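You operate a simulated robot arm through the tools that you are given. There is no shell and no other tool. Be economical: measure what you need, move in short steps, check, and stop when the job is done.

You run a simulated two-armed robot. Do the job below in one go: nothing can be reset, and whatever is moved stays where it is left.

JOB
Put the ochre twisted skein on the top of the blue bench. Then fetch the blue band roll and set it on the card with a green frame. Then fetch the ochre bag from the top of the green bench and set it on the green paddle. The order counts. Set down upright: ochre bag.

It is judged by the outcome, as a careful person would: the job done as asked, and still so three seconds after it is handed in. It fails if anything else is knocked over, pushed out of place, dropped, spilled or broken.

ROBOT AND FRAMES
Two 7-joint arms with fingered hands on one trunk, on a base that drives. Base frame: it is fixed to the floor where the robot stands at the start and does not move with it; the origin is under the middle of the robot, x ahead of it, y to its left, z up; the surface under the hand at the start is at about z = 0.7. Units: m, rad, N and s.
The left shoulder is at the start at [0.08, 0.152, 1.062], the right one opposite. With the tool pointing down near the work surface each hand reaches from about 0.42 to 0.84 m from the robot's upright axis, wherever it stands, measured 20 degrees to its own side. Places, roughly: blue band roll [-1.5, -0.75, 0.75]; card with a green frame [-1, -1, 0.75]; green paddle (7x18x3 cm) [-0.6, 2.9, 0.8]; ochre bag [0, 2.75, 0.75]; ochre twisted skein (23x5x5 cm) [0.7, 0, 0.7]; top of the blue bench [0.6, -1.7, 0.8]. Payload 3.8 kg a hand.
The TCP of each hand is the grasp point between the finger pads, 0.03 m short of the fingertips. In the tool frame z runs along the fingers and y along their closing line. Largest opening 0.104 m; the body of the gripper starts 0.035 m behind the TCP. The gripper is a hand of 5 fingers: y runs from the thumb to the fingers, the wrist lies at [-0.015, -0.104, -0.178] in the tool frame, and closing takes about 1.5 s.
Orientation is that of the tool frame in the base frame, as a unit quaternion [w, x, y, z]. With the fingers straight down and the wrist toward the robot, the tool's x, y and z point along [0, 1, 0], [1, 0, 0] and [0, 0, -1] of the base frame.

CONTROLS
- The arms move only by the tool move_arm. It takes "left_deltas", "right_deltas" or both (then of equal length, played together; a hand with none holds still); each is a list of rows, each a list of 7 numbers: the turn, a rotation vector about the base's x, y, z in units of 6 degrees (1.0 is 6 degrees), then the shift along the base's x, y, z in units of 25 mm (1.0 is 25 mm), then the finger opening in mm, from 0 to 104. In form: [[ax, ay, az, tx, ty, tz, claw], ...]. A call has 1 to 12 rows; each row shifts and turns the commanded pose from where the row before left it. A call with a number of a shift or a turn outside -1 to 1 is refused whole. Rows are played at 5 a second. More than 0.05 m and 0.15 rad between two rows, or a gripper value outside its range, and nothing of the call is played. A pose out of reach is approached as far as the arm can. The call stops where the force on the tool passes 40 N (or 10 N more than at its start, if that is more) or the arm is blocked; 0.2 s more then pass. The fingers move at their own pace (about 0.072 m/s each) and stop on an object; they squeeze with about 23 N. The grip force told is the motor's: it shows also when the fingers shut on nothing. Time passes only in rows, and 0.2 s behind the last, so rows that do not move let the fingers close. The reply holds the time, the measured pose of the TCP, the force on the tool along the base axes, the opening and the grip force, in the units named above and with some noise, with the torque about the TCP (base axes, N m) and any sound that the robot's microphone picked up.
- Cameras (640 x 400 px; columns grow to the right, rows downward): "scene" is now at [0.1937, -0.021, 1.1974]; the picture's right is [-0.21, -0.98, 0.05], its down [-0.67, 0.11, -0.74] and it looks along [0.71, -0.19, -0.68] (base axes); focal length 214 px, centre (320, 200). "left" rides on the left gripper at [-0.08, -0.078, -0.141] in its tool frame; the picture's right is [-0.78, -0.30, 0.56], its down [0.53, -0.78, 0.33] and it looks along [0.33, 0.56, 0.76] (tool axes); focal length 247 px, centre (320, 200). "right" rides on the right gripper at [0.08, -0.078, -0.141] in its tool frame; the picture's right is [-0.78, 0.30, -0.56], its down [-0.54, -0.78, 0.33] and it looks along [-0.33, 0.56, 0.76] (tool axes); focal length 247 px, centre (320, 200). There is no depth. A picture from a camera that has moved, and an enlarged one, comes with that camera's place and axes in the base frame and with its lens.
- capture(camera): a new picture of that camera. It takes no simulated time.
- raise_lower(by): slides the trunk up (or, below 0, down) by that many m; the arms and the scene camera ride with it, the base frame stays. It gives what a move gives, with no picture.
- base_move(legs): drives the robot by 1 to 6 legs, each [ahead, left, turn to the left] in m, m and rad, along the robot's own axes; the way and the turn of a leg run together, so that a leg with both is an arc; at most 1.5 m and 3.142 rad a leg. The arms and the cameras ride along, it lands a little off, and it stops where it bumps. It gives what a move gives.
- hand_shape(shape, hand): the hand has 5 fingers and takes this shape, open, in about a second: jaw (thumb against the fingers, like two jaws); tri (thumb and two fingers); tip (a fingertip pinch); poke (one finger out to press); point (the index stretched); flat (the hand flat); cup (the hand cupped); fist (a fist). The gripper value then closes the fingers along that shape, each until it touches; the sizes above hold for jaw. It gives what a move gives, with no picture.
- pan_tilt(pan, tilt): turns the head with the scene camera to pan (to the left, within 1.396 rad either way) and tilt (down, from -0.506 to 1.204), counted from straight ahead of the robot. It gives what a move gives.
- close_up(camera, box): a new picture of the part [left, top, right, bottom] of that camera's present view, enlarged. It takes no simulated time.
- close_job(): hands the job in; it is judged then, once.

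Go step by step. Nothing tells you exact positions but the pictures and the camera data: compare them with the known pose of the tool, close in by small moves and look again before you grip or let go. The budget is 165 turns and 118 pictures, counting those below and the enlarged ones. Unless the task says otherwise, let go and move clear before handing in, and close with one line.

The tools are called after "Request:" as a command line: name --argument value ..., lists and objects as JSON in quotes. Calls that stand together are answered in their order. move_arm: Moves the arms, as the interface text tells. Its arguments: {"type":"object","properties":{"left_deltas":{"type":"array","items":{"type":"array","items":{"type":"number"}}},"right_deltas":{"type":"array","items":{"type":"array","items":{"type":"number"}}}},"required":[]} The other tools are called the same way: raise_lower (by) slides the trunk up or down; hand_shape (shape, hand) gives the hand a shape; base_move (legs) drives the base; pan_tilt (pan, tilt) turns the head that bears the scene camera; capture (camera) takes a picture; close_up (camera, box) takes an enlarged picture of a part of a camera's view; close_job () hands the job in.

At the start:

```text
t: 0.0
left_tcp_pos: [0.5511, 0.2292, 0.9945]
left_orientation: [0.0, 0.707, 0.707, 0.001]
left_ft_force: [0.2, 0.0, -0.3]
left_wrist_torque: [0.01, 0.02, -0.02]
left_grip_width: 0.1038
left_gripper_force: 0.2
left_shape: jaw
right_tcp_pos: [0.5353, -0.1811, 0.9682]
right_orientation: [0.0, 0.707, 0.707, 0.0]
right_ft_force: [0.7, 0.4, 0.5]
right_wrist_torque: [-0.01, 0.0, 0.01]
right_grip_width: 0.1034
right_gripper_force: 0.1
right_shape: jaw
trunk travel left (down, up): [-0.15, 0.306]
robot x, y, heading: [0.0014, -0.0017, 0.0]
head pan, tilt: [-0.222, 0.503]
```

scene: 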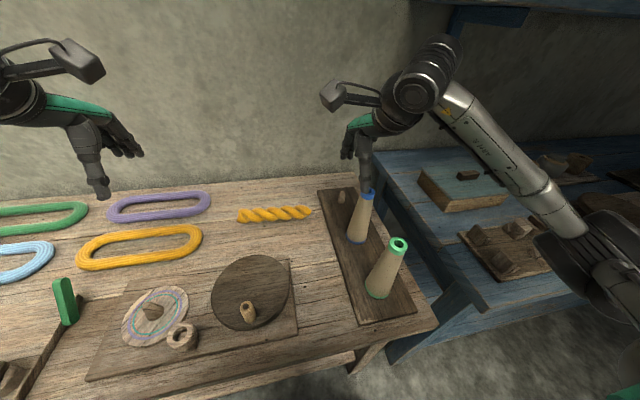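
right: 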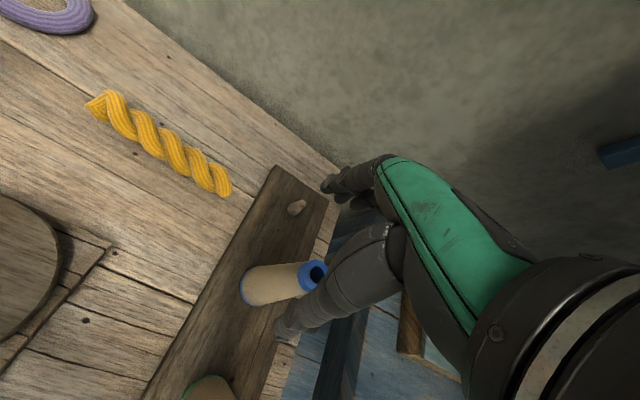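
left: 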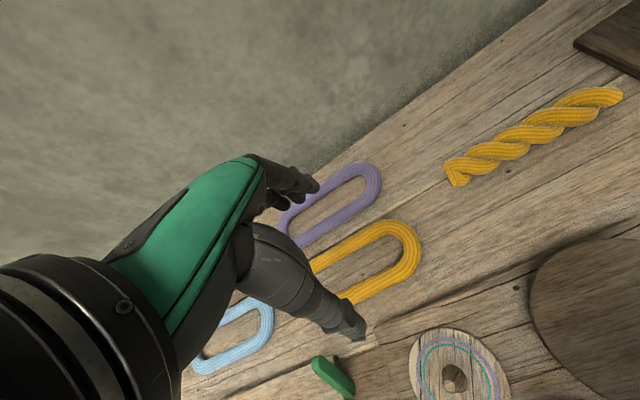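

I see the ochre twisted skein near (0.65, 0, 0.72), running along y. I'll bring the right hand above it and look around to the right as well.

Request:
move_arm --right_deltas '[[0, 0, 0, 0.5, 1, 0, 104], [0, 0, 0, 0.6, 1, 0, 104], [0, 0, 0, 0.7, 1, 0, 104], [0, 0, 0, 0.7, 1, 0, 104], [0, 0, 0, 0.7, 1, -1, 104], [0, 0, 0, 0.7, 1, -1, 104], [0, 0, 0, 0.7, 1, -1, 104], [0, 0, 0, 0, 0, -1, 104]]'

Request:
capture --camera "right"

Request:
capture --camera "scene"

```text
t: 1.8
left_tcp_pos: [0.5507, 0.2277, 0.9959]
left_orientation: [0.0, 0.707, 0.707, 0.0]
left_ft_force: [0.1, 0.6, 1.0]
left_wrist_torque: [-0.04, 0.01, -0.01]
left_grip_width: 0.1036
left_gripper_force: 0.1
left_shape: jaw
right_tcp_pos: [0.6516, -0.0061, 0.8698]
right_orientation: [-0.001, 0.708, 0.707, 0.001]
right_ft_force: [-0.4, 0.7, 0.0]
right_wrist_torque: [0.02, -0.03, 0.03]
right_grip_width: 0.1037
right_gripper_force: 0.0
right_shape: jaw
trunk travel left (down, up): [-0.15, 0.306]
robot x, y, heading: [0.0013, 0.0036, -0.002]
head pan, tilt: [-0.222, 0.503]
```

```text
114 pictures are left
camera right: at [0.573, 0.0731, 1.0113], right [0.3, -0.78, 0.56], down [-0.78, -0.53, -0.33], along [0.56, -0.33, -0.76], focal length 247 px, centre (320, 200)
```

right: 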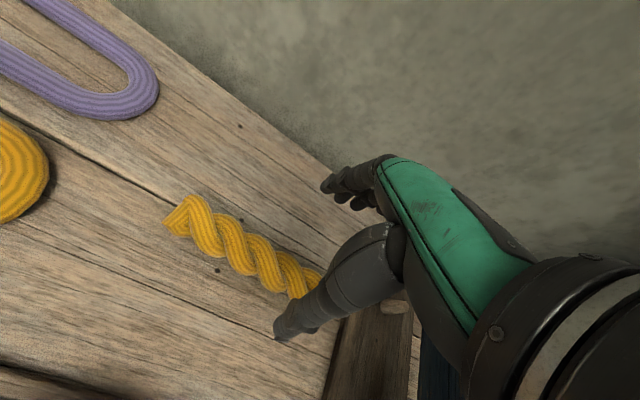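

```text
113 pictures are left
camera scene: at [0.1939, -0.0216, 1.1973], right [-0.21, -0.98, 0.05], down [-0.67, 0.11, -0.74], along [0.71, -0.19, -0.68], focal length 214 px, centre (320, 200)
```

scene: 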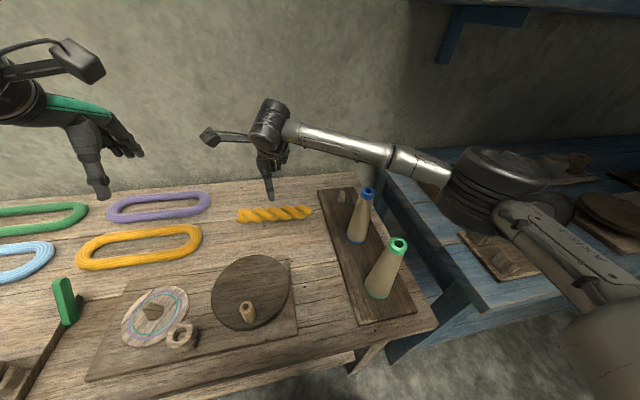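

Both views put the skein's middle line near x = 0.665. I'll shift 15 mm ahead and lower to just over it.

Request:
move_arm --right_deltas '[[0, 0, 0, 0.6, 0, -1, 104], [0, 0, 0, 0, 0, -1, 104], [0, 0, 0, 0, 0, -1, 104], [0, 0, 0, 0, 0, -1, 104], [0, 0, 0, 0, 0, -0.8, 104], [0, 0, 0, 0, 0, 0, 104]]'

Request:
capture --camera "right"

Request:
close_up --camera "scene" --box '[190, 130, 350, 230]'

```text
t: 3.2
left_tcp_pos: [0.5513, 0.2283, 0.9948]
left_orientation: [0.0, 0.707, 0.707, 0.0]
left_ft_force: [-0.2, 0.1, -0.2]
left_wrist_torque: [0.04, -0.04, 0.0]
left_grip_width: 0.1038
left_gripper_force: 0.1
left_shape: jaw
right_tcp_pos: [0.664, -0.0053, 0.749]
right_orientation: [0.0, 0.707, 0.707, 0.0]
right_ft_force: [0.3, 0.8, 0.2]
right_wrist_torque: [0.0, 0.0, -0.02]
right_grip_width: 0.1037
right_gripper_force: 0.1
right_shape: jaw
trunk travel left (down, up): [-0.15, 0.306]
robot x, y, heading: [0.0002, 0.0001, 0.004]
head pan, tilt: [-0.222, 0.503]
```

```text
112 pictures are left
camera right: at [0.5868, 0.0728, 0.8906], right [0.3, -0.78, 0.56], down [-0.78, -0.53, -0.33], along [0.56, -0.33, -0.76], focal length 247 px, centre (320, 200)
```

right: 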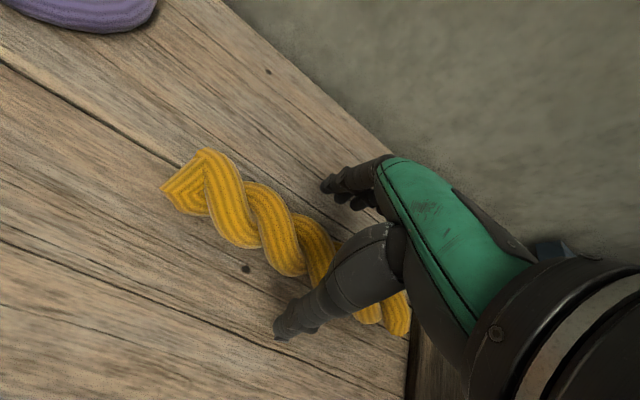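

```text
4.00 times, centred on (270, 180) of scene
camera zoom: at [0.1937, -0.021, 1.1974], right [-0.21, -0.98, 0.05], down [-0.67, 0.11, -0.74], along [0.71, -0.19, -0.68], focal length 858 px, centre (520, 280)
```

zoom: 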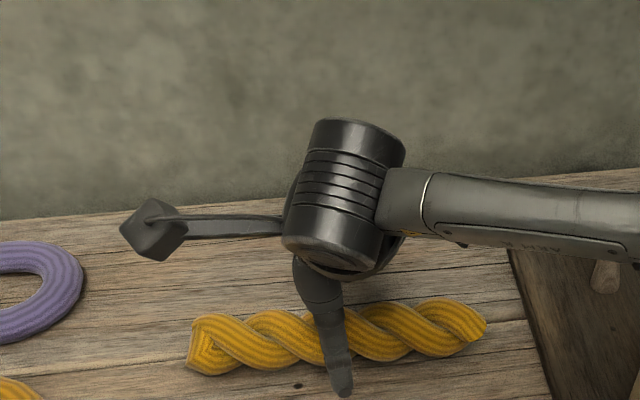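

The thumb and fingers straddle the skein. I'll lower gently and close.

Request:
move_arm --right_deltas '[[0, 0, 0, 0, 0, -0.6, 104], [0, 0, 0, 0, 0, -0.4, 104], [0, 0, 0, 0, 0, 0, 104]]'

Request:
capture --camera "right"

```text
t: 4.0
left_tcp_pos: [0.5494, 0.228, 0.9971]
left_orientation: [0.001, 0.707, 0.707, 0.001]
left_ft_force: [-0.1, -0.4, 0.1]
left_wrist_torque: [-0.01, -0.01, 0.01]
left_grip_width: 0.1036
left_gripper_force: 0.1
left_shape: jaw
right_tcp_pos: [0.6642, -0.0069, 0.7278]
right_orientation: [0.002, 0.707, 0.707, 0.003]
right_ft_force: [-4.1, -0.8, 17.5]
right_wrist_torque: [-0.2, -0.99, -0.1]
right_grip_width: 0.1025
right_gripper_force: 0.0
right_shape: jaw
trunk travel left (down, up): [-0.15, 0.306]
robot x, y, heading: [-0.0015, 0.0027, 0.0]
head pan, tilt: [-0.222, 0.503]
```

```text
110 pictures are left
camera right: at [0.5863, 0.0739, 0.8704], right [0.29, -0.78, 0.56], down [-0.77, -0.53, -0.34], along [0.56, -0.33, -0.76], focal length 247 px, centre (320, 200)
```

right: 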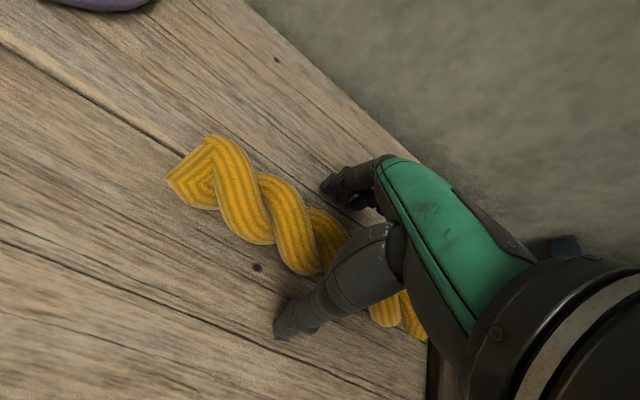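

The tips touch the table (z ≈ 0.698). I'll come up 4 mm and close.

Request:
move_arm --right_deltas '[[0, 0, 0, 0, 0, 0.2, 104], [0, 0, 0, 0, 0, 0, 0], [0, 0, 0, 0, 0, 0, 0], [0, 0, 0, 0, 0, 0, 0], [0, 0, 0, 0, 0, 0, 0], [0, 0, 0, 0, 0, 0, 0], [0, 0, 0, 0, 0, 0, 0], [0, 0, 0, 0, 0, 0, 0], [0, 0, 0, 0, 0, 0, 0]]'

```text
t: 6.0
left_tcp_pos: [0.551, 0.2284, 0.9956]
left_orientation: [-0.001, 0.707, 0.707, 0.001]
left_ft_force: [0.7, 0.6, 0.4]
left_wrist_torque: [0.01, 0.0, 0.02]
left_grip_width: 0.1036
left_gripper_force: 0.0
left_shape: jaw
right_tcp_pos: [0.6649, -0.0054, 0.7303]
right_orientation: [0.001, 0.707, 0.707, 0.0]
right_ft_force: [4.2, 0.7, 10.6]
right_wrist_torque: [0.12, -0.53, -0.05]
right_grip_width: 0.0405
right_gripper_force: 23.3
right_shape: jaw
trunk travel left (down, up): [-0.15, 0.306]
robot x, y, heading: [-0.003, 0.0023, 0.006]
head pan, tilt: [-0.222, 0.503]
```

Gripped at 40 mm. I'll lift straight up, then look at the blue bench on the right.

Request:
move_arm --right_deltas '[[0, 0, 0, 0, 0, 0.5, 0], [0, 0, 0, 0, 0, 1, 0], [0, 0, 0, 0, 0, 1, 0], [0, 0, 0, 0, 0, 1, 0], [0, 0, 0, 0, 0, 1, 0], [0, 0, 0, 0, 0, 1, 0], [0, 0, 0, 0, 0, 1, 0], [0, 0, 0, 0, 0, 1, 0], [0, 0, 0, 0, 0, 1, 0], [0, 0, 0, -1, 0, 1, 0], [0, 0, 0, -1, 0, 0, 0], [0, 0, 0, -1, 0, 0, 0]]'

Request:
pan_tilt --pan -1.2 --tilt 0.4

Request:
capture --camera "scene"

Request:
capture --camera "right"

```text
t: 8.6
left_tcp_pos: [0.5503, 0.2284, 0.9964]
left_orientation: [0.0, 0.707, 0.707, 0.0]
left_ft_force: [-0.6, 0.8, -0.5]
left_wrist_torque: [-0.01, 0.0, -0.04]
left_grip_width: 0.1038
left_gripper_force: 0.0
left_shape: jaw
right_tcp_pos: [0.591, -0.0049, 0.9662]
right_orientation: [0.0, 0.707, 0.707, 0.0]
right_ft_force: [-0.1, -0.5, -0.5]
right_wrist_torque: [0.0, 0.01, 0.02]
right_grip_width: 0.0394
right_gripper_force: 23.6
right_shape: jaw
trunk travel left (down, up): [-0.15, 0.306]
robot x, y, heading: [0.001, 0.0034, -0.0]
head pan, tilt: [-0.222, 0.503]
```

```text
t: 9.8
left_tcp_pos: [0.5509, 0.2281, 0.9949]
left_orientation: [0.0, 0.708, 0.707, 0.0]
left_ft_force: [0.8, 0.2, 0.6]
left_wrist_torque: [0.02, 0.0, -0.01]
left_grip_width: 0.1035
left_gripper_force: 0.0
left_shape: jaw
right_tcp_pos: [0.5915, -0.0045, 0.9656]
right_orientation: [-0.001, 0.707, 0.707, 0.0]
right_ft_force: [0.0, -0.3, -1.2]
right_wrist_torque: [-0.02, 0.03, -0.02]
right_grip_width: 0.0396
right_gripper_force: 22.9
right_shape: jaw
trunk travel left (down, up): [-0.15, 0.306]
robot x, y, heading: [-0.004, -0.0026, -0.003]
head pan, tilt: [-1.201, 0.4]
```

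```text
109 pictures are left
camera scene: at [0.1428, -0.0873, 1.22], right [-0.9, -0.36, 0.23], down [-0.36, 0.36, -0.86], along [0.23, -0.86, -0.46], focal length 214 px, centre (320, 200)
```

scene: 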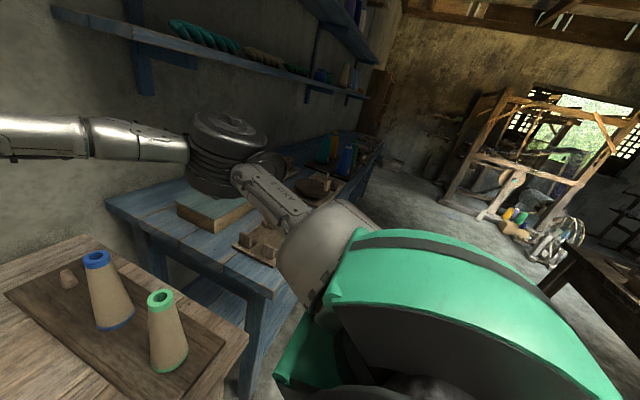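

```text
108 pictures are left
camera right: at [0.5144, 0.0748, 1.1085], right [0.3, -0.78, 0.56], down [-0.78, -0.54, -0.33], along [0.56, -0.33, -0.76], focal length 247 px, centre (320, 200)
```

right: 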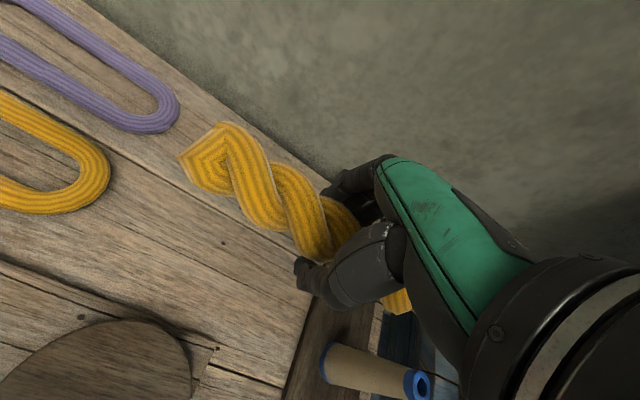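

The skein is held well. The blue bench runs off to the right next to this table; I'll pull both hands in, raise the trunk a bit, and drive to the right in the gap between the bench and the table behind.

Request:
move_arm --right_deltas '[[0, 0, 0, -1, -0.5, 0.5, 0], [0, 0, 0, -1, -0.5, 0.5, 0], [0, 0, 0, -1, -0.5, 0.5, 0], [0, 0, 0, -1, -0.5, 0.5, 0], [0, 0, 0, -1, -1, 0, 0], [0, 0, 0, 0, -1, 0, 0]]' --left_deltas '[[0, 0, 0, -1, 0, 0.5, 104], [0, 0, 0, -1, 0, 0.5, 104], [0, 0, 0, -1, 0, 0, 104], [0, 0, 0, -1, 0, 0, 104], [0, 0, 0, 0, 0, 0, 104], [0, 0, 0, 0, 0, 0, 104]]'

Request:
raise_lower --by 0.1

Request:
base_move --legs '[[-0.12, 0, 0], [0, -0.8, 0]]'

Request:
pan_tilt --pan -0.7 --tilt 0.5

Request:
capture --camera "scene"

```text
t: 11.2
left_tcp_pos: [0.4526, 0.2287, 1.0207]
left_orientation: [0.0, 0.707, 0.707, 0.0]
left_ft_force: [-0.2, -0.3, -0.1]
left_wrist_torque: [0.01, -0.02, -0.04]
left_grip_width: 0.1038
left_gripper_force: 0.0
left_shape: jaw
right_tcp_pos: [0.4634, -0.1082, 1.017]
right_orientation: [0.0, 0.707, 0.707, 0.0]
right_ft_force: [0.0, 0.7, -1.2]
right_wrist_torque: [-0.01, -0.01, -0.02]
right_grip_width: 0.0396
right_gripper_force: 22.7
right_shape: jaw
trunk travel left (down, up): [-0.15, 0.306]
robot x, y, heading: [-0.0007, 0.0006, -0.002]
head pan, tilt: [-1.201, 0.4]
```

```text
t: 12.6
left_tcp_pos: [0.4527, 0.2286, 1.1208]
left_orientation: [-0.001, 0.707, 0.707, -0.001]
left_ft_force: [-0.3, 0.8, 0.2]
left_wrist_torque: [0.01, 0.01, 0.02]
left_grip_width: 0.1038
left_gripper_force: 0.1
left_shape: jaw
right_tcp_pos: [0.4648, -0.1058, 1.1144]
right_orientation: [0.0, 0.707, 0.708, -0.001]
right_ft_force: [0.5, -0.3, -1.7]
right_wrist_torque: [0.01, 0.01, 0.03]
right_grip_width: 0.0394
right_gripper_force: 22.8
right_shape: jaw
trunk travel left (down, up): [-0.25, 0.206]
robot x, y, heading: [-0.0032, -0.0037, 0.0]
head pan, tilt: [-1.201, 0.4]
```

```text
t: 17.8
left_tcp_pos: [0.3298, -0.5842, 1.1198]
left_orientation: [0.0, 0.709, 0.705, 0.0]
left_ft_force: [0.1, 1.0, 0.4]
left_wrist_torque: [0.0, 0.02, 0.01]
left_grip_width: 0.1037
left_gripper_force: 0.0
left_shape: jaw
right_tcp_pos: [0.3416, -0.9192, 1.1159]
right_orientation: [0.0, 0.71, 0.705, 0.0]
right_ft_force: [0.4, -0.1, -1.7]
right_wrist_torque: [-0.02, 0.06, 0.03]
right_grip_width: 0.0394
right_gripper_force: 22.8
right_shape: jaw
trunk travel left (down, up): [-0.25, 0.206]
robot x, y, heading: [-0.1268, -0.8104, -0.01]
head pan, tilt: [-1.201, 0.4]
```

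```text
t: 18.7
left_tcp_pos: [0.3292, -0.5843, 1.1209]
left_orientation: [-0.001, 0.71, 0.704, 0.0]
left_ft_force: [0.8, 0.9, 0.1]
left_wrist_torque: [0.01, -0.01, 0.0]
left_grip_width: 0.1038
left_gripper_force: 0.1
left_shape: jaw
right_tcp_pos: [0.3412, -0.9187, 1.1157]
right_orientation: [0.0, 0.71, 0.705, 0.0]
right_ft_force: [-0.6, 0.0, -0.8]
right_wrist_torque: [0.01, 0.03, 0.01]
right_grip_width: 0.0393
right_gripper_force: 23.0
right_shape: jaw
trunk travel left (down, up): [-0.25, 0.206]
robot x, y, heading: [-0.1229, -0.8071, -0.002]
head pan, tilt: [-0.7, 0.499]
```

```text
107 pictures are left
camera scene: at [-0.0046, -0.8697, 1.3255], right [-0.65, -0.76, 0.07], down [-0.46, 0.31, -0.83], along [0.61, -0.57, -0.55], focal length 214 px, centre (320, 200)
```

scene: 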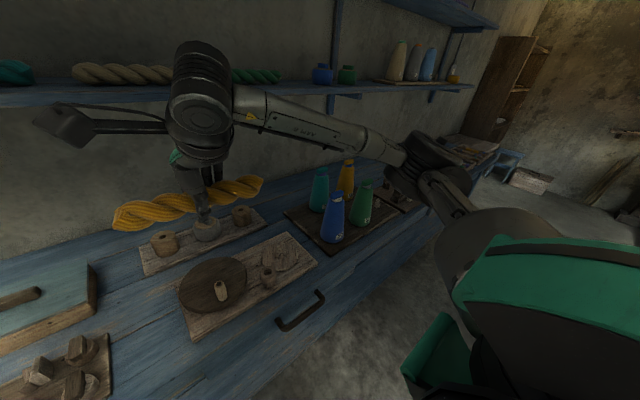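

The bench top has several trays on it. I'll look down more directly to find a clear spot.

Request:
pan_tilt --pan -0.35 --tilt 0.85

Request:
capture --camera "scene"

Request:
capture --camera "left"

Request:
capture --camera "right"

```text
t: 19.5
left_tcp_pos: [0.3292, -0.5844, 1.1207]
left_orientation: [-0.001, 0.709, 0.705, 0.0]
left_ft_force: [1.0, -0.1, 0.3]
left_wrist_torque: [0.0, -0.01, -0.03]
left_grip_width: 0.1036
left_gripper_force: 0.0
left_shape: jaw
right_tcp_pos: [0.3412, -0.9195, 1.1165]
right_orientation: [-0.001, 0.71, 0.705, 0.0]
right_ft_force: [0.1, 1.0, -0.9]
right_wrist_torque: [0.0, -0.01, 0.02]
right_grip_width: 0.0392
right_gripper_force: 23.3
right_shape: jaw
trunk travel left (down, up): [-0.25, 0.206]
robot x, y, heading: [-0.1237, -0.8124, -0.002]
head pan, tilt: [-0.351, 0.85]
```

```text
106 pictures are left
camera scene: at [-0.004, -0.8381, 1.2953], right [-0.35, -0.94, 0.04], down [-0.77, 0.26, -0.58], along [0.53, -0.23, -0.82], focal length 214 px, centre (320, 200)
```

scene: 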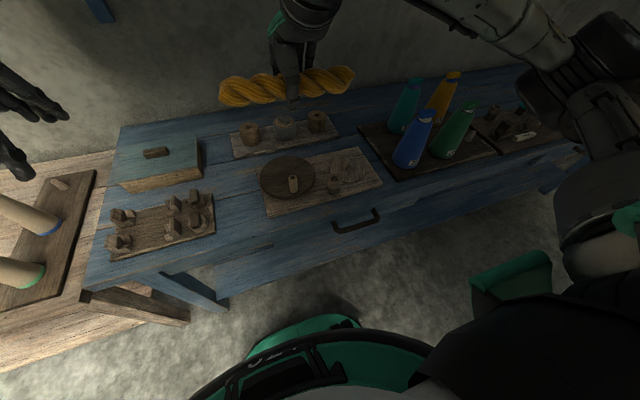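

```text
105 pictures are left
camera left: at [0.2523, -0.6638, 1.2621], right [-0.3, -0.77, -0.56], down [-0.77, 0.54, -0.33], along [0.56, 0.33, -0.76], focal length 247 px, centre (320, 200)
```

left: 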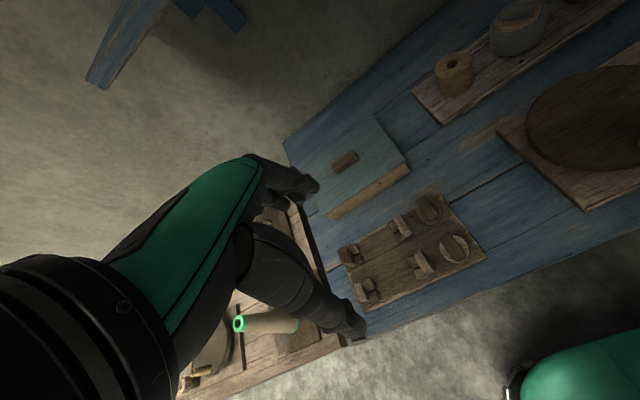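

```text
104 pictures are left
camera right: at [0.2642, -0.8381, 1.2583], right [0.29, -0.78, 0.56], down [-0.78, -0.53, -0.33], along [0.55, -0.34, -0.76], focal length 247 px, centre (320, 200)
```

right: 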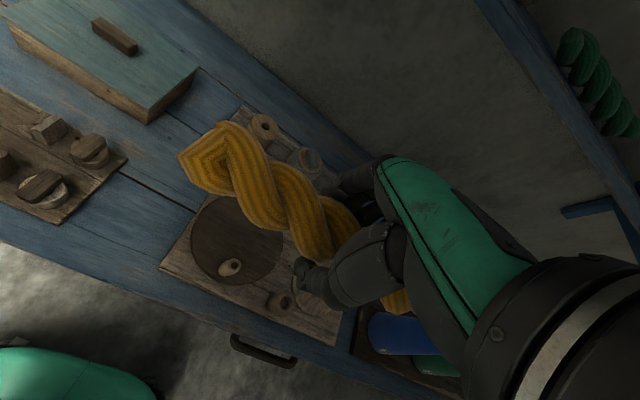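

The left part of the bench is crowded. I'll drive on to the right to look for more room near y = -1.7.

Request:
base_move --legs '[[0, -0.7, 0]]'

Request:
capture --camera "scene"

Request:
capture --camera "right"

```text
t: 23.4
left_tcp_pos: [0.3266, -1.2912, 1.1206]
left_orientation: [0.0, 0.707, 0.707, 0.0]
left_ft_force: [-0.1, -0.5, 0.4]
left_wrist_torque: [0.01, -0.02, 0.0]
left_grip_width: 0.1037
left_gripper_force: 0.0
left_shape: jaw
right_tcp_pos: [0.3389, -1.6228, 1.1165]
right_orientation: [0.0, 0.707, 0.707, 0.0]
right_ft_force: [-0.2, 0.8, -1.4]
right_wrist_torque: [-0.01, 0.0, 0.0]
right_grip_width: 0.0393
right_gripper_force: 23.4
right_shape: jaw
trunk travel left (down, up): [-0.25, 0.206]
robot x, y, heading: [-0.1267, -1.5181, -0.003]
head pan, tilt: [-0.351, 0.85]
```

```text
103 pictures are left
camera scene: at [-0.0066, -1.5455, 1.2953], right [-0.34, -0.94, 0.04], down [-0.78, 0.26, -0.58], along [0.53, -0.23, -0.82], focal length 214 px, centre (320, 200)
```

scene: 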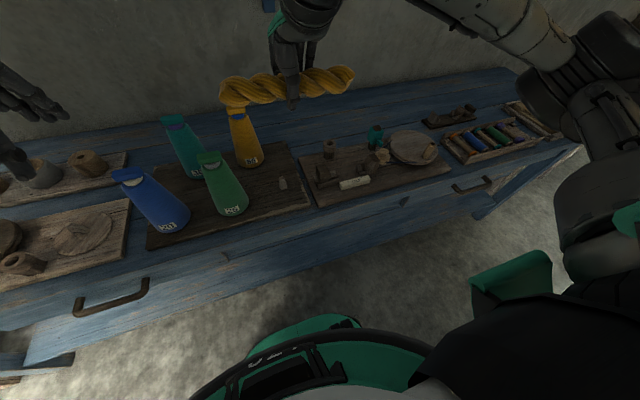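

```text
102 pictures are left
camera right: at [0.2616, -1.544, 1.2583], right [0.3, -0.78, 0.56], down [-0.78, -0.53, -0.33], along [0.56, -0.33, -0.76], focal length 247 px, centre (320, 200)
```

right: 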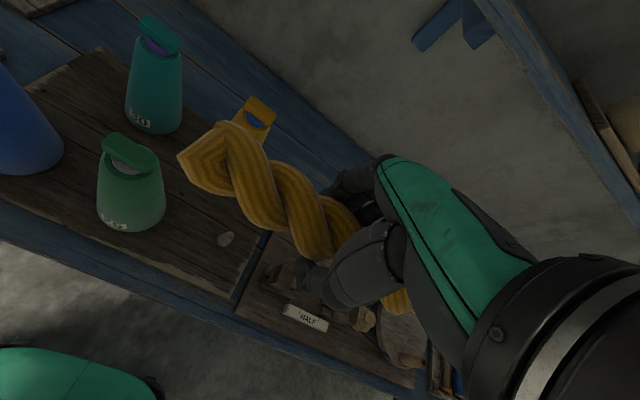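

Behind the tool board there is a clear strip of bench around (0.62, -1.9). I'll drive 0.2 m further right, then lower the hand and reach forward above it.

Request:
base_move --legs '[[0, -0.2, 0]]'

Request:
move_arm --right_deltas '[[0, 0, 0, 0, -0.5, -1, 0], [0, 0, 0, 0, -0.5, -1, 0], [0, 0, 0, 0.5, -0.5, -1, 0], [0, 0, 0, 1, -0.5, -1, 0], [0, 0, 0, 1, -0.5, 0, 0], [0, 0, 0, 1, -0.5, 0, 0], [0, 0, 0, 1, 0, 0, 0], [0, 0, 0, 1, 0, 0, 0], [0, 0, 0, 1, 0, 0, 0], [0, 0, 0, 1, 0, 0, 0], [0, 0, 0, 1, 0, 0, 0]]'

Request:
capture --camera "scene"

Request:
capture --camera "right"

```text
t: 25.0
left_tcp_pos: [0.3245, -1.4909, 1.1221]
left_orientation: [0.0, 0.706, 0.708, 0.001]
left_ft_force: [-0.4, 0.5, 0.8]
left_wrist_torque: [0.01, 0.02, 0.03]
left_grip_width: 0.1038
left_gripper_force: 0.1
left_shape: jaw
right_tcp_pos: [0.3395, -1.8259, 1.1155]
right_orientation: [0.0, 0.706, 0.708, 0.0]
right_ft_force: [0.5, -0.1, -0.6]
right_wrist_torque: [-0.01, 0.0, 0.0]
right_grip_width: 0.0392
right_gripper_force: 22.9
right_shape: jaw
trunk travel left (down, up): [-0.25, 0.206]
robot x, y, heading: [-0.1275, -1.7242, -0.001]
head pan, tilt: [-0.351, 0.85]
```

```text
t: 27.4
left_tcp_pos: [0.326, -1.4914, 1.121]
left_orientation: [-0.001, 0.707, 0.708, 0.0]
left_ft_force: [1.5, 1.3, 0.0]
left_wrist_torque: [0.0, -0.03, 0.01]
left_grip_width: 0.1038
left_gripper_force: 0.1
left_shape: jaw
right_tcp_pos: [0.5532, -1.9008, 1.0163]
right_orientation: [-0.001, 0.706, 0.708, -0.001]
right_ft_force: [0.2, 0.2, -1.4]
right_wrist_torque: [-0.01, -0.01, -0.02]
right_grip_width: 0.039
right_gripper_force: 22.7
right_shape: jaw
trunk travel left (down, up): [-0.25, 0.206]
robot x, y, heading: [-0.1246, -1.7231, 0.004]
head pan, tilt: [-0.351, 0.85]
```

```text
101 pictures are left
camera scene: at [-0.0057, -1.7487, 1.2952], right [-0.34, -0.94, 0.04], down [-0.78, 0.26, -0.58], along [0.53, -0.23, -0.82], focal length 214 px, centre (320, 200)
```

scene: 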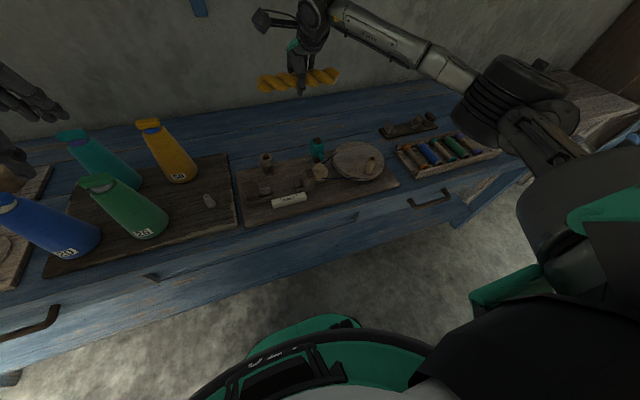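

```text
100 pictures are left
camera right: at [0.475, -1.8214, 1.1583], right [0.3, -0.78, 0.56], down [-0.78, -0.54, -0.33], along [0.56, -0.33, -0.76], focal length 247 px, centre (320, 200)
```

right: 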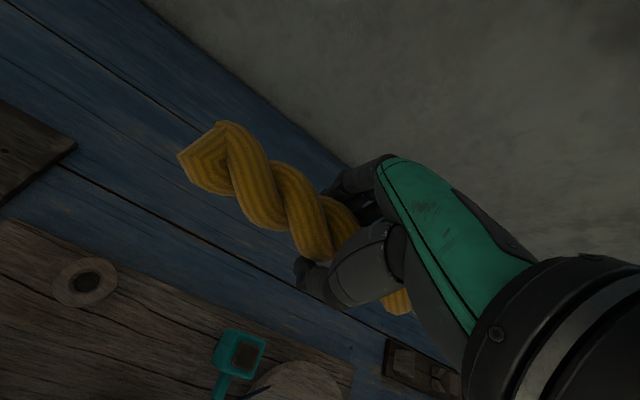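

The strip behind the board is clear from x ≈ 0.53 to 0.86. I'll go forward 0.1 m and descend.

Request:
move_arm --right_deltas '[[0, 0, 0, 1, 0, -0.5, 0], [0, 0, 0, 1, 0, -0.5, 0], [0, 0, 0, 1, 0, -1, 0], [0, 0, 0, 0.8, 0, -1, 0], [0, 0, 0, 0, 0, -1, 0], [0, 0, 0, 0, 0, -1, 0], [0, 0, 0, 0, 0, -1, 0]]'

Request:
capture --camera "right"

Request:
close_up --camera "scene" --box '[220, 20, 420, 145]'

```text
t: 29.0
left_tcp_pos: [0.3247, -1.4925, 1.1208]
left_orientation: [0.0, 0.707, 0.708, 0.0]
left_ft_force: [-0.1, -0.2, 0.1]
left_wrist_torque: [0.0, 0.04, 0.0]
left_grip_width: 0.1035
left_gripper_force: 0.2
left_shape: jaw
right_tcp_pos: [0.6332, -1.9016, 0.8819]
right_orientation: [-0.001, 0.706, 0.708, 0.0]
right_ft_force: [-0.3, 0.3, -1.4]
right_wrist_torque: [0.01, -0.01, -0.02]
right_grip_width: 0.0386
right_gripper_force: 22.8
right_shape: jaw
right hand out of reach, approached as far as the arm can: row 4, 6, 7
trunk travel left (down, up): [-0.25, 0.206]
robot x, y, heading: [-0.1268, -1.7253, -0.002]
head pan, tilt: [-0.351, 0.85]
```

```text
99 pictures are left
camera right: at [0.5559, -1.823, 1.0241], right [0.3, -0.78, 0.56], down [-0.78, -0.54, -0.33], along [0.56, -0.33, -0.76], focal length 247 px, centre (320, 200)
```

right: 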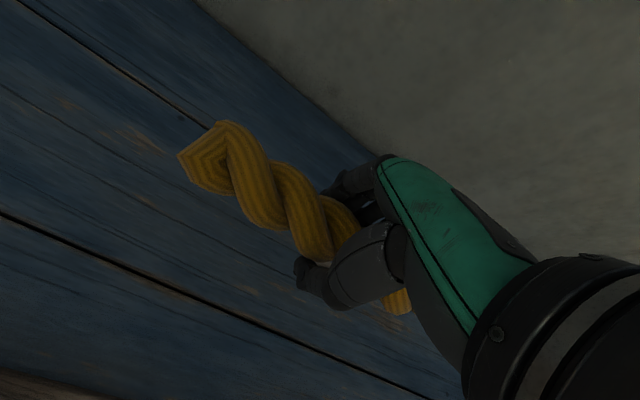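

```text
3.20 times, centred on (320, 82) of scene
camera zoom: at [-0.0062, -1.7496, 1.2953], right [-0.34, -0.94, 0.04], down [-0.78, 0.26, -0.58], along [0.53, -0.23, -0.82], focal length 686 px, centre (320, 576)
```

zoom: 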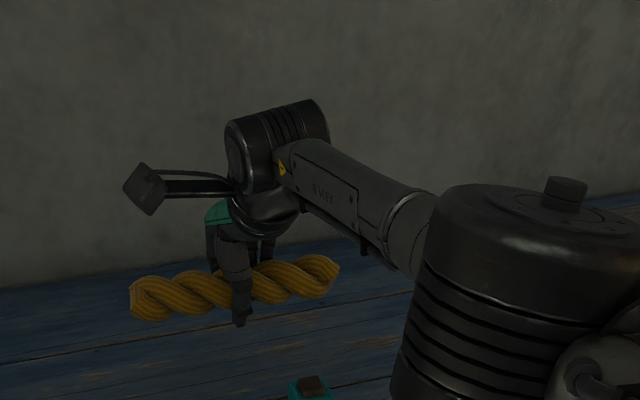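

The arm is near its reach limit, so I'll lower by the trunk, which goes straight down.

Request:
raise_lower --by -0.04

Request:
move_arm --right_deltas '[[0, 0, 0, -0.5, 0, 0, 0], [0, 0, 0, -0.3, 0, 0, 0]]'

Request:
capture --camera "right"

```text
t: 29.8
left_tcp_pos: [0.323, -1.4911, 1.0836]
left_orientation: [0.002, 0.705, 0.709, 0.001]
left_ft_force: [-0.7, 0.2, 0.6]
left_wrist_torque: [-0.01, -0.05, 0.01]
left_grip_width: 0.1036
left_gripper_force: 0.3
left_shape: jaw
right_tcp_pos: [0.6316, -1.902, 0.8106]
right_orientation: [-0.014, 0.706, 0.708, -0.013]
right_ft_force: [3.5, 0.0, 13.0]
right_wrist_torque: [0.14, -0.47, -0.04]
right_grip_width: 0.0389
right_gripper_force: 23.0
right_shape: jaw
trunk travel left (down, up): [-0.21, 0.246]
robot x, y, heading: [-0.1237, -1.7245, 0.004]
head pan, tilt: [-0.351, 0.85]
```

```text
t: 30.4
left_tcp_pos: [0.3238, -1.4923, 1.0832]
left_orientation: [0.001, 0.706, 0.708, 0.001]
left_ft_force: [0.1, -0.6, -0.1]
left_wrist_torque: [-0.02, 0.0, 0.0]
left_grip_width: 0.1036
left_gripper_force: 0.0
left_shape: jaw
right_tcp_pos: [0.6328, -1.9013, 0.8102]
right_orientation: [-0.015, 0.706, 0.708, -0.014]
right_ft_force: [6.0, 0.2, 18.0]
right_wrist_torque: [0.13, -0.69, -0.04]
right_grip_width: 0.039
right_gripper_force: 23.7
right_shape: jaw
right hand out of reach, approached as far as the arm can: row 1, 2
trunk travel left (down, up): [-0.21, 0.246]
robot x, y, heading: [-0.1283, -1.7208, 0.002]
head pan, tilt: [-0.351, 0.85]
```

```text
97 pictures are left
camera right: at [0.5602, -1.8219, 0.9563], right [0.32, -0.78, 0.54], down [-0.79, -0.54, -0.3], along [0.53, -0.33, -0.78], focal length 247 px, centre (320, 200)
```

right: 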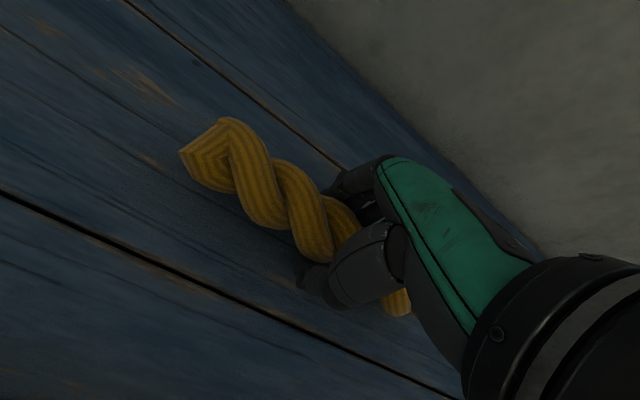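

The skein rests on the bench (18 N upward). I'll ease off slightly and open.

Request:
raise_lower --by 0.006

Request:
move_arm --right_deltas '[[0, 0, 0, 0, 0, 0, 40], [0, 0, 0, 0, 0, 0, 60], [0, 0, 0, 0, 0, 0, 90], [0, 0, 0, 0, 0, 0, 104], [0, 0, 0, 0, 0, 0, 104], [0, 0, 0, 0, 0, 0, 104]]'

Request:
capture --camera "right"

```text
t: 31.0
left_tcp_pos: [0.3247, -1.4937, 1.0856]
left_orientation: [0.001, 0.706, 0.708, 0.0]
left_ft_force: [0.5, 0.5, 0.3]
left_wrist_torque: [0.04, -0.04, -0.01]
left_grip_width: 0.1039
left_gripper_force: 0.1
left_shape: jaw
right_tcp_pos: [0.6309, -1.9028, 0.8131]
right_orientation: [-0.016, 0.706, 0.707, -0.017]
right_ft_force: [-0.1, 0.2, -1.4]
right_wrist_torque: [-0.01, 0.01, 0.0]
right_grip_width: 0.0389
right_gripper_force: 23.3
right_shape: jaw
trunk travel left (down, up): [-0.216, 0.24]
robot x, y, heading: [-0.1233, -1.7216, 0.002]
head pan, tilt: [-0.351, 0.85]
```

```text
t: 32.4
left_tcp_pos: [0.3249, -1.4916, 1.0871]
left_orientation: [0.001, 0.706, 0.708, 0.0]
left_ft_force: [-0.2, -1.1, 0.5]
left_wrist_torque: [-0.01, 0.01, -0.01]
left_grip_width: 0.1034
left_gripper_force: 0.2
left_shape: jaw
right_tcp_pos: [0.6321, -1.9021, 0.8168]
right_orientation: [-0.015, 0.707, 0.707, -0.015]
right_ft_force: [-0.1, 0.3, 0.1]
right_wrist_torque: [0.01, 0.0, 0.01]
right_grip_width: 0.1037
right_gripper_force: 0.1
right_shape: jaw
trunk travel left (down, up): [-0.216, 0.24]
robot x, y, heading: [-0.1246, -1.7227, -0.001]
head pan, tilt: [-0.351, 0.85]
```

```text
96 pictures are left
camera right: at [0.5601, -1.8226, 0.9611], right [0.32, -0.78, 0.54], down [-0.79, -0.54, -0.3], along [0.52, -0.33, -0.78], focal length 247 px, centre (320, 200)
```

right: 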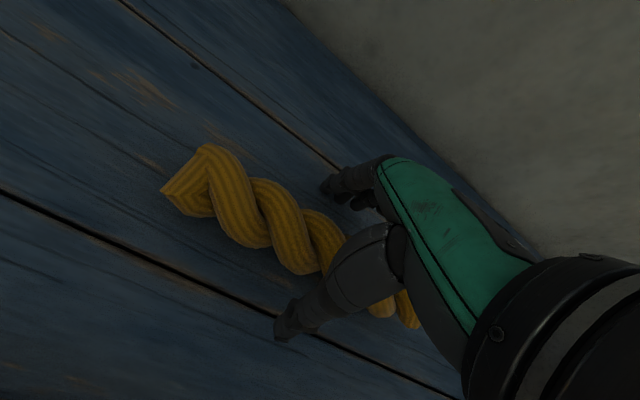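

Released and lying on the bench. I'll rise straight up with the trunk, then pull the arm back.

Request:
raise_lower --by 0.1

Request:
move_arm --right_deltas '[[0, 0, 0, -0.5, 0, 1, 104], [0, 0, 0, -1, 0, 1, 104], [0, 0, 0, -1, 0, 1, 104], [0, 0, 0, -1, 0, 1, 104], [0, 0, 0, -1, 0, 1, 104], [0, 0, 0, -1, 0, 0, 104], [0, 0, 0, -1, 0, 0, 104], [0, 0, 0, -1, 0, 0, 104], [0, 0, 0, -1, 0, 0, 104], [0, 0, 0, -1, 0, 0, 104]]'

Request:
capture --camera "scene"

Request:
pan_tilt --pan -1.39 --tilt 0.4

Request:
capture --camera "scene"

```text
t: 33.7
left_tcp_pos: [0.3243, -1.4919, 1.1864]
left_orientation: [0.0, 0.706, 0.708, -0.001]
left_ft_force: [0.6, 0.2, -0.8]
left_wrist_torque: [0.0, 0.01, 0.01]
left_grip_width: 0.1037
left_gripper_force: 0.1
left_shape: jaw
right_tcp_pos: [0.6312, -1.9011, 0.9883]
right_orientation: [0.018, 0.706, 0.707, 0.019]
right_ft_force: [-0.3, 0.2, 0.1]
right_wrist_torque: [0.01, -0.03, -0.01]
right_grip_width: 0.1038
right_gripper_force: 0.1
right_shape: jaw
trunk travel left (down, up): [-0.316, 0.14]
robot x, y, heading: [-0.127, -1.7217, 0.0]
head pan, tilt: [-0.351, 0.85]
```

```text
t: 35.9
left_tcp_pos: [0.3245, -1.4932, 1.1869]
left_orientation: [0.001, 0.706, 0.708, 0.0]
left_ft_force: [0.1, 0.0, 0.0]
left_wrist_torque: [-0.01, -0.01, 0.01]
left_grip_width: 0.1035
left_gripper_force: 0.0
left_shape: jaw
right_tcp_pos: [0.4331, -1.8896, 1.0962]
right_orientation: [0.019, 0.706, 0.707, 0.02]
right_ft_force: [-0.1, -0.4, -0.2]
right_wrist_torque: [0.02, 0.0, 0.01]
right_grip_width: 0.1036
right_gripper_force: 0.1
right_shape: jaw
right hand out of reach, approached as far as the arm can: row 1, 2
trunk travel left (down, up): [-0.316, 0.14]
robot x, y, heading: [-0.1228, -1.7198, 0.0]
head pan, tilt: [-0.351, 0.85]
```

```text
95 pictures are left
camera scene: at [-0.0319, -1.7494, 1.369], right [-0.34, -0.94, 0.02], down [-0.74, 0.26, -0.62], along [0.58, -0.23, -0.78], focal length 214 px, centre (320, 200)
```

scene: 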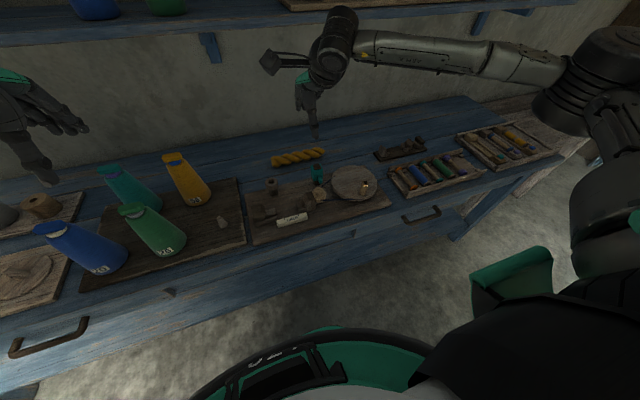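

```text
t: 37.2
left_tcp_pos: [0.3241, -1.493, 1.1874]
left_orientation: [0.001, 0.707, 0.708, -0.001]
left_ft_force: [-0.3, 0.5, 0.8]
left_wrist_torque: [-0.02, -0.01, 0.0]
left_grip_width: 0.104
left_gripper_force: 0.0
left_shape: jaw
right_tcp_pos: [0.433, -1.8894, 1.0972]
right_orientation: [0.019, 0.707, 0.707, 0.018]
right_ft_force: [-0.2, -0.9, 0.0]
right_wrist_torque: [0.03, 0.01, -0.01]
right_grip_width: 0.1038
right_gripper_force: 0.1
right_shape: jaw
trunk travel left (down, up): [-0.316, 0.14]
robot x, y, heading: [-0.1257, -1.721, 0.001]
head pan, tilt: [-1.389, 0.4]
```

```text
94 pictures are left
camera scene: at [-0.0855, -1.8135, 1.411], right [-0.98, -0.18, 0.05], down [-0.12, 0.38, -0.92], along [0.15, -0.91, -0.4], focal length 214 px, centre (320, 200)
```

scene: 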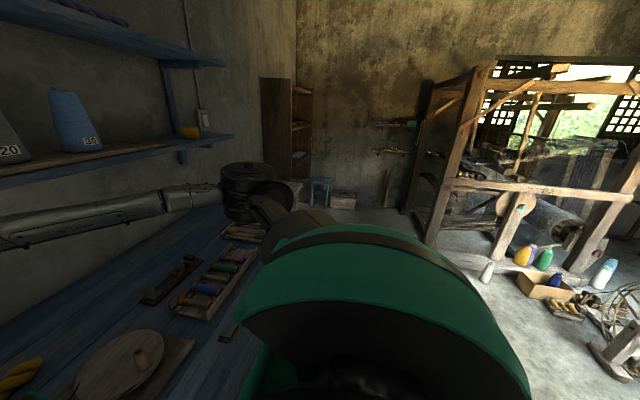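

The skein lies clear on the bench. Next I'll turn right toward the table behind, where the blue band roll and the card are.

Request:
base_move --legs '[[-0.05, 0, 0], [0, 0, -1.57]]'

Request:
capture --camera "scene"

```text
t: 42.0
left_tcp_pos: [0.0503, -2.1741, 1.1874]
left_orientation: [0.0, 1.0, -0.001, 0.0]
left_ft_force: [-0.7, 0.4, 0.2]
left_wrist_torque: [0.02, -0.03, 0.04]
left_grip_width: 0.1037
left_gripper_force: 0.1
left_shape: jaw
right_tcp_pos: [-0.3456, -2.2784, 1.0972]
right_orientation: [0.026, 1.0, -0.001, 0.0]
right_ft_force: [-0.7, 0.7, 0.0]
right_wrist_torque: [0.01, -0.03, 0.0]
right_grip_width: 0.1039
right_gripper_force: 0.1
right_shape: jaw
trunk travel left (down, up): [-0.316, 0.14]
robot x, y, heading: [-0.1781, -1.7173, -1.578]
head pan, tilt: [-1.389, 0.4]
```

```text
93 pictures are left
camera scene: at [-0.2682, -1.7639, 1.411], right [-0.18, 0.98, 0.05], down [0.38, 0.12, -0.92], along [-0.91, -0.14, -0.4], focal length 214 px, centre (320, 200)
```

scene: 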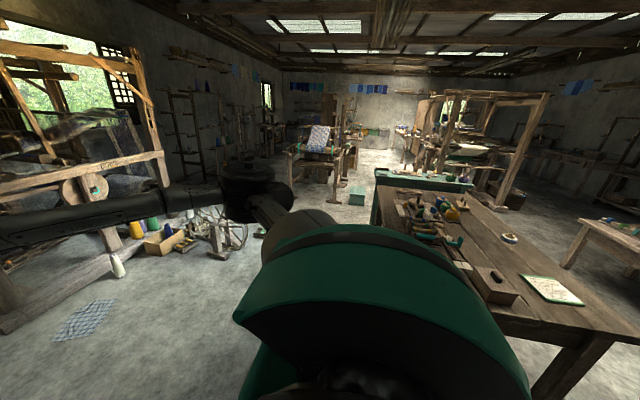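

I see the table with the green-framed card on its near right end. I'll enlarge it to find the blue band roll.

Request:
close_up --camera "scene" --box '[370, 170, 640, 340]'

```text
2.35 times, centred on (505, 255) of scene
camera zoom: at [-0.2682, -1.7639, 1.411], right [-0.18, 0.98, 0.05], down [0.38, 0.12, -0.92], along [-0.91, -0.14, -0.4], focal length 505 px, centre (-115, 71)
```

zoom: 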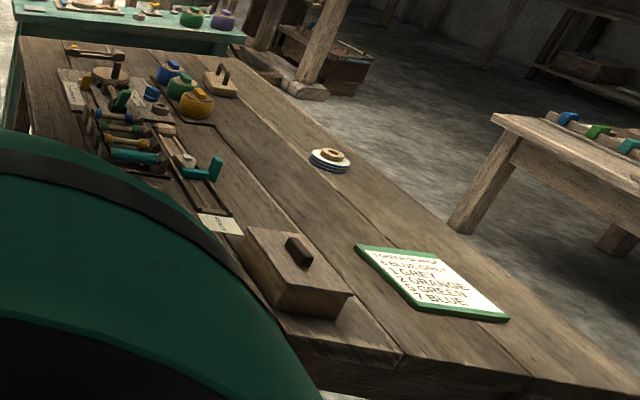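

The blue band roll is the white-and-blue disc near (-1.5, -0.84), the card near (-1.1, -0.9), on a table whose near end is at x ≈ -0.94. I'll turn to face it and move in front of its north-east side to view it better.

Request:
base_move --legs '[[0, 0, -1.563], [0, 0.75, 0]]'

Request:
pan_tilt --pan 0.0 --tilt 0.5

Request:
capture --camera "scene"

```text
t: 49.8
left_tcp_pos: [-0.6347, -2.6934, 1.1871]
left_orientation: [0.0, -0.705, 0.709, 0.0]
left_ft_force: [0.5, 0.5, 0.1]
left_wrist_torque: [-0.01, 0.0, 0.01]
left_grip_width: 0.1036
left_gripper_force: 0.1
left_shape: jaw
right_tcp_pos: [-0.7395, -2.295, 1.0959]
right_orientation: [-0.019, -0.706, 0.708, 0.019]
right_ft_force: [0.6, 0.0, -0.1]
right_wrist_torque: [-0.02, -0.01, -0.04]
right_grip_width: 0.1039
right_gripper_force: 0.0
right_shape: jaw
trunk travel left (down, up): [-0.316, 0.14]
robot x, y, heading: [-0.1822, -2.4686, 3.137]
head pan, tilt: [-1.389, 0.4]
```

```text
t: 51.4
left_tcp_pos: [-0.6344, -2.6938, 1.1868]
left_orientation: [0.0, -0.705, 0.709, 0.0]
left_ft_force: [0.0, 0.1, 0.0]
left_wrist_torque: [-0.02, -0.02, 0.01]
left_grip_width: 0.1038
left_gripper_force: 0.0
left_shape: jaw
right_tcp_pos: [-0.7396, -2.2958, 1.0964]
right_orientation: [-0.019, -0.705, 0.709, 0.018]
right_ft_force: [0.2, -1.0, -0.4]
right_wrist_torque: [-0.01, 0.01, 0.02]
right_grip_width: 0.104
right_gripper_force: 0.0
right_shape: jaw
trunk travel left (down, up): [-0.316, 0.14]
robot x, y, heading: [-0.1783, -2.4684, 3.136]
head pan, tilt: [0.0, 0.499]
```

```text
91 pictures are left
camera scene: at [-0.2987, -2.4686, 1.3979], right [0.01, 1.0, 0.0], down [0.53, 0.0, -0.85], along [-0.85, 0.01, -0.53], focal length 214 px, centre (320, 200)
```

scene: 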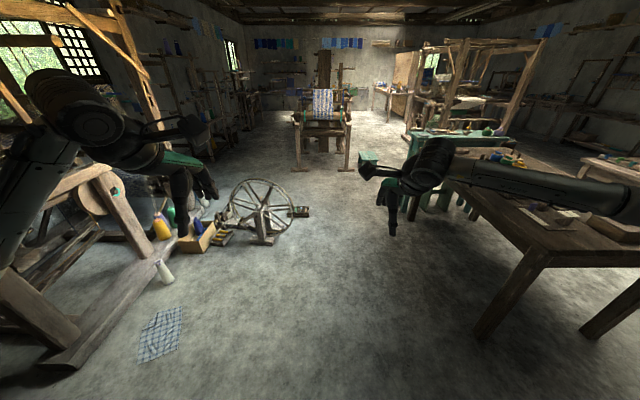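

I went left by mistake; I'll drive back to the right (+y).

Request:
base_move --legs '[[0, -1.0, 0], [0, -0.9, 0]]'

Request:
capture --camera "scene"

```text
t: 60.8
left_tcp_pos: [-0.6181, -0.7951, 1.1867]
left_orientation: [0.0, -0.698, 0.716, 0.0]
left_ft_force: [0.3, -0.5, -0.4]
left_wrist_torque: [0.01, 0.0, -0.02]
left_grip_width: 0.1036
left_gripper_force: 0.1
left_shape: jaw
right_tcp_pos: [-0.7139, -0.3948, 1.0967]
right_orientation: [-0.019, -0.697, 0.716, 0.018]
right_ft_force: [0.0, -0.3, 0.4]
right_wrist_torque: [0.04, 0.03, -0.03]
right_grip_width: 0.1041
right_gripper_force: 0.0
right_shape: jaw
trunk travel left (down, up): [-0.316, 0.14]
robot x, y, heading: [-0.1597, -0.5792, 3.111]
head pan, tilt: [0.0, 0.499]
```

```text
90 pictures are left
camera scene: at [-0.2768, -0.5769, 1.3979], right [0.03, 1.0, 0.0], down [0.52, -0.01, -0.85], along [-0.85, 0.02, -0.53], focal length 214 px, centre (320, 200)
```

scene: 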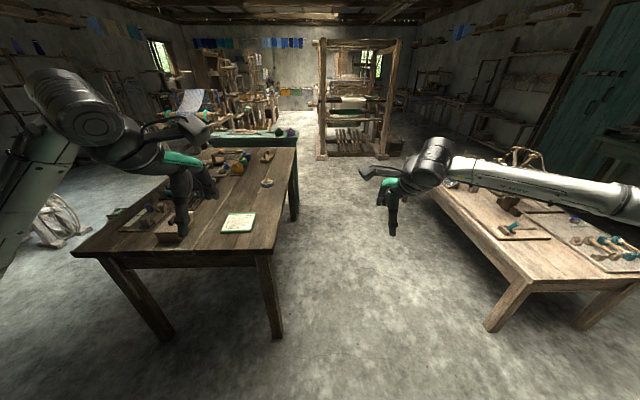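

The gap between the two tables is y = -0.75 to 0.17. I'll drive in along y ≈ -0.3 and turn to face the table (facing -y), with the roll ahead to the right.

Request:
base_move --legs '[[0, -0.28, 0.03], [1.0, 0, 0]]'

Request:
capture --camera "scene"

```text
t: 67.6
left_tcp_pos: [-1.6269, -0.5062, 1.1853]
left_orientation: [0.0, -0.699, 0.716, 0.0]
left_ft_force: [-0.2, 0.1, 0.6]
left_wrist_torque: [0.02, -0.02, 0.01]
left_grip_width: 0.1036
left_gripper_force: 0.1
left_shape: jaw
right_tcp_pos: [-1.7247, -0.1084, 1.096]
right_orientation: [-0.019, -0.699, 0.714, 0.02]
right_ft_force: [1.0, 0.9, -0.1]
right_wrist_torque: [0.02, 0.0, 0.0]
right_grip_width: 0.1038
right_gripper_force: 0.0
right_shape: jaw
trunk travel left (down, up): [-0.316, 0.14]
robot x, y, heading: [-1.1704, -0.2885, 3.122]
head pan, tilt: [0.0, 0.499]
```

```text
89 pictures are left
camera scene: at [-1.2868, -0.2887, 1.398], right [0.02, 1.0, 0.0], down [0.52, -0.01, -0.85], along [-0.85, 0.02, -0.52], focal length 214 px, centre (320, 200)
```

scene: 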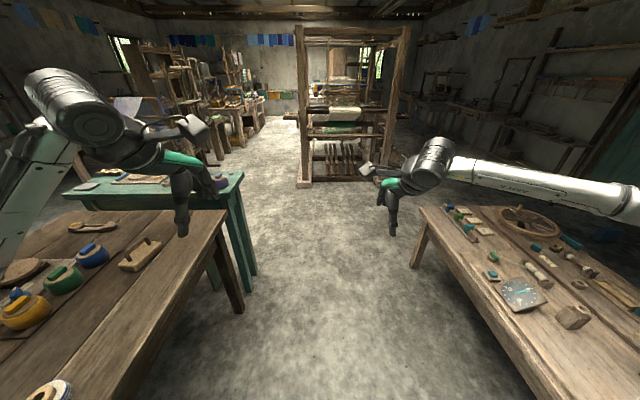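

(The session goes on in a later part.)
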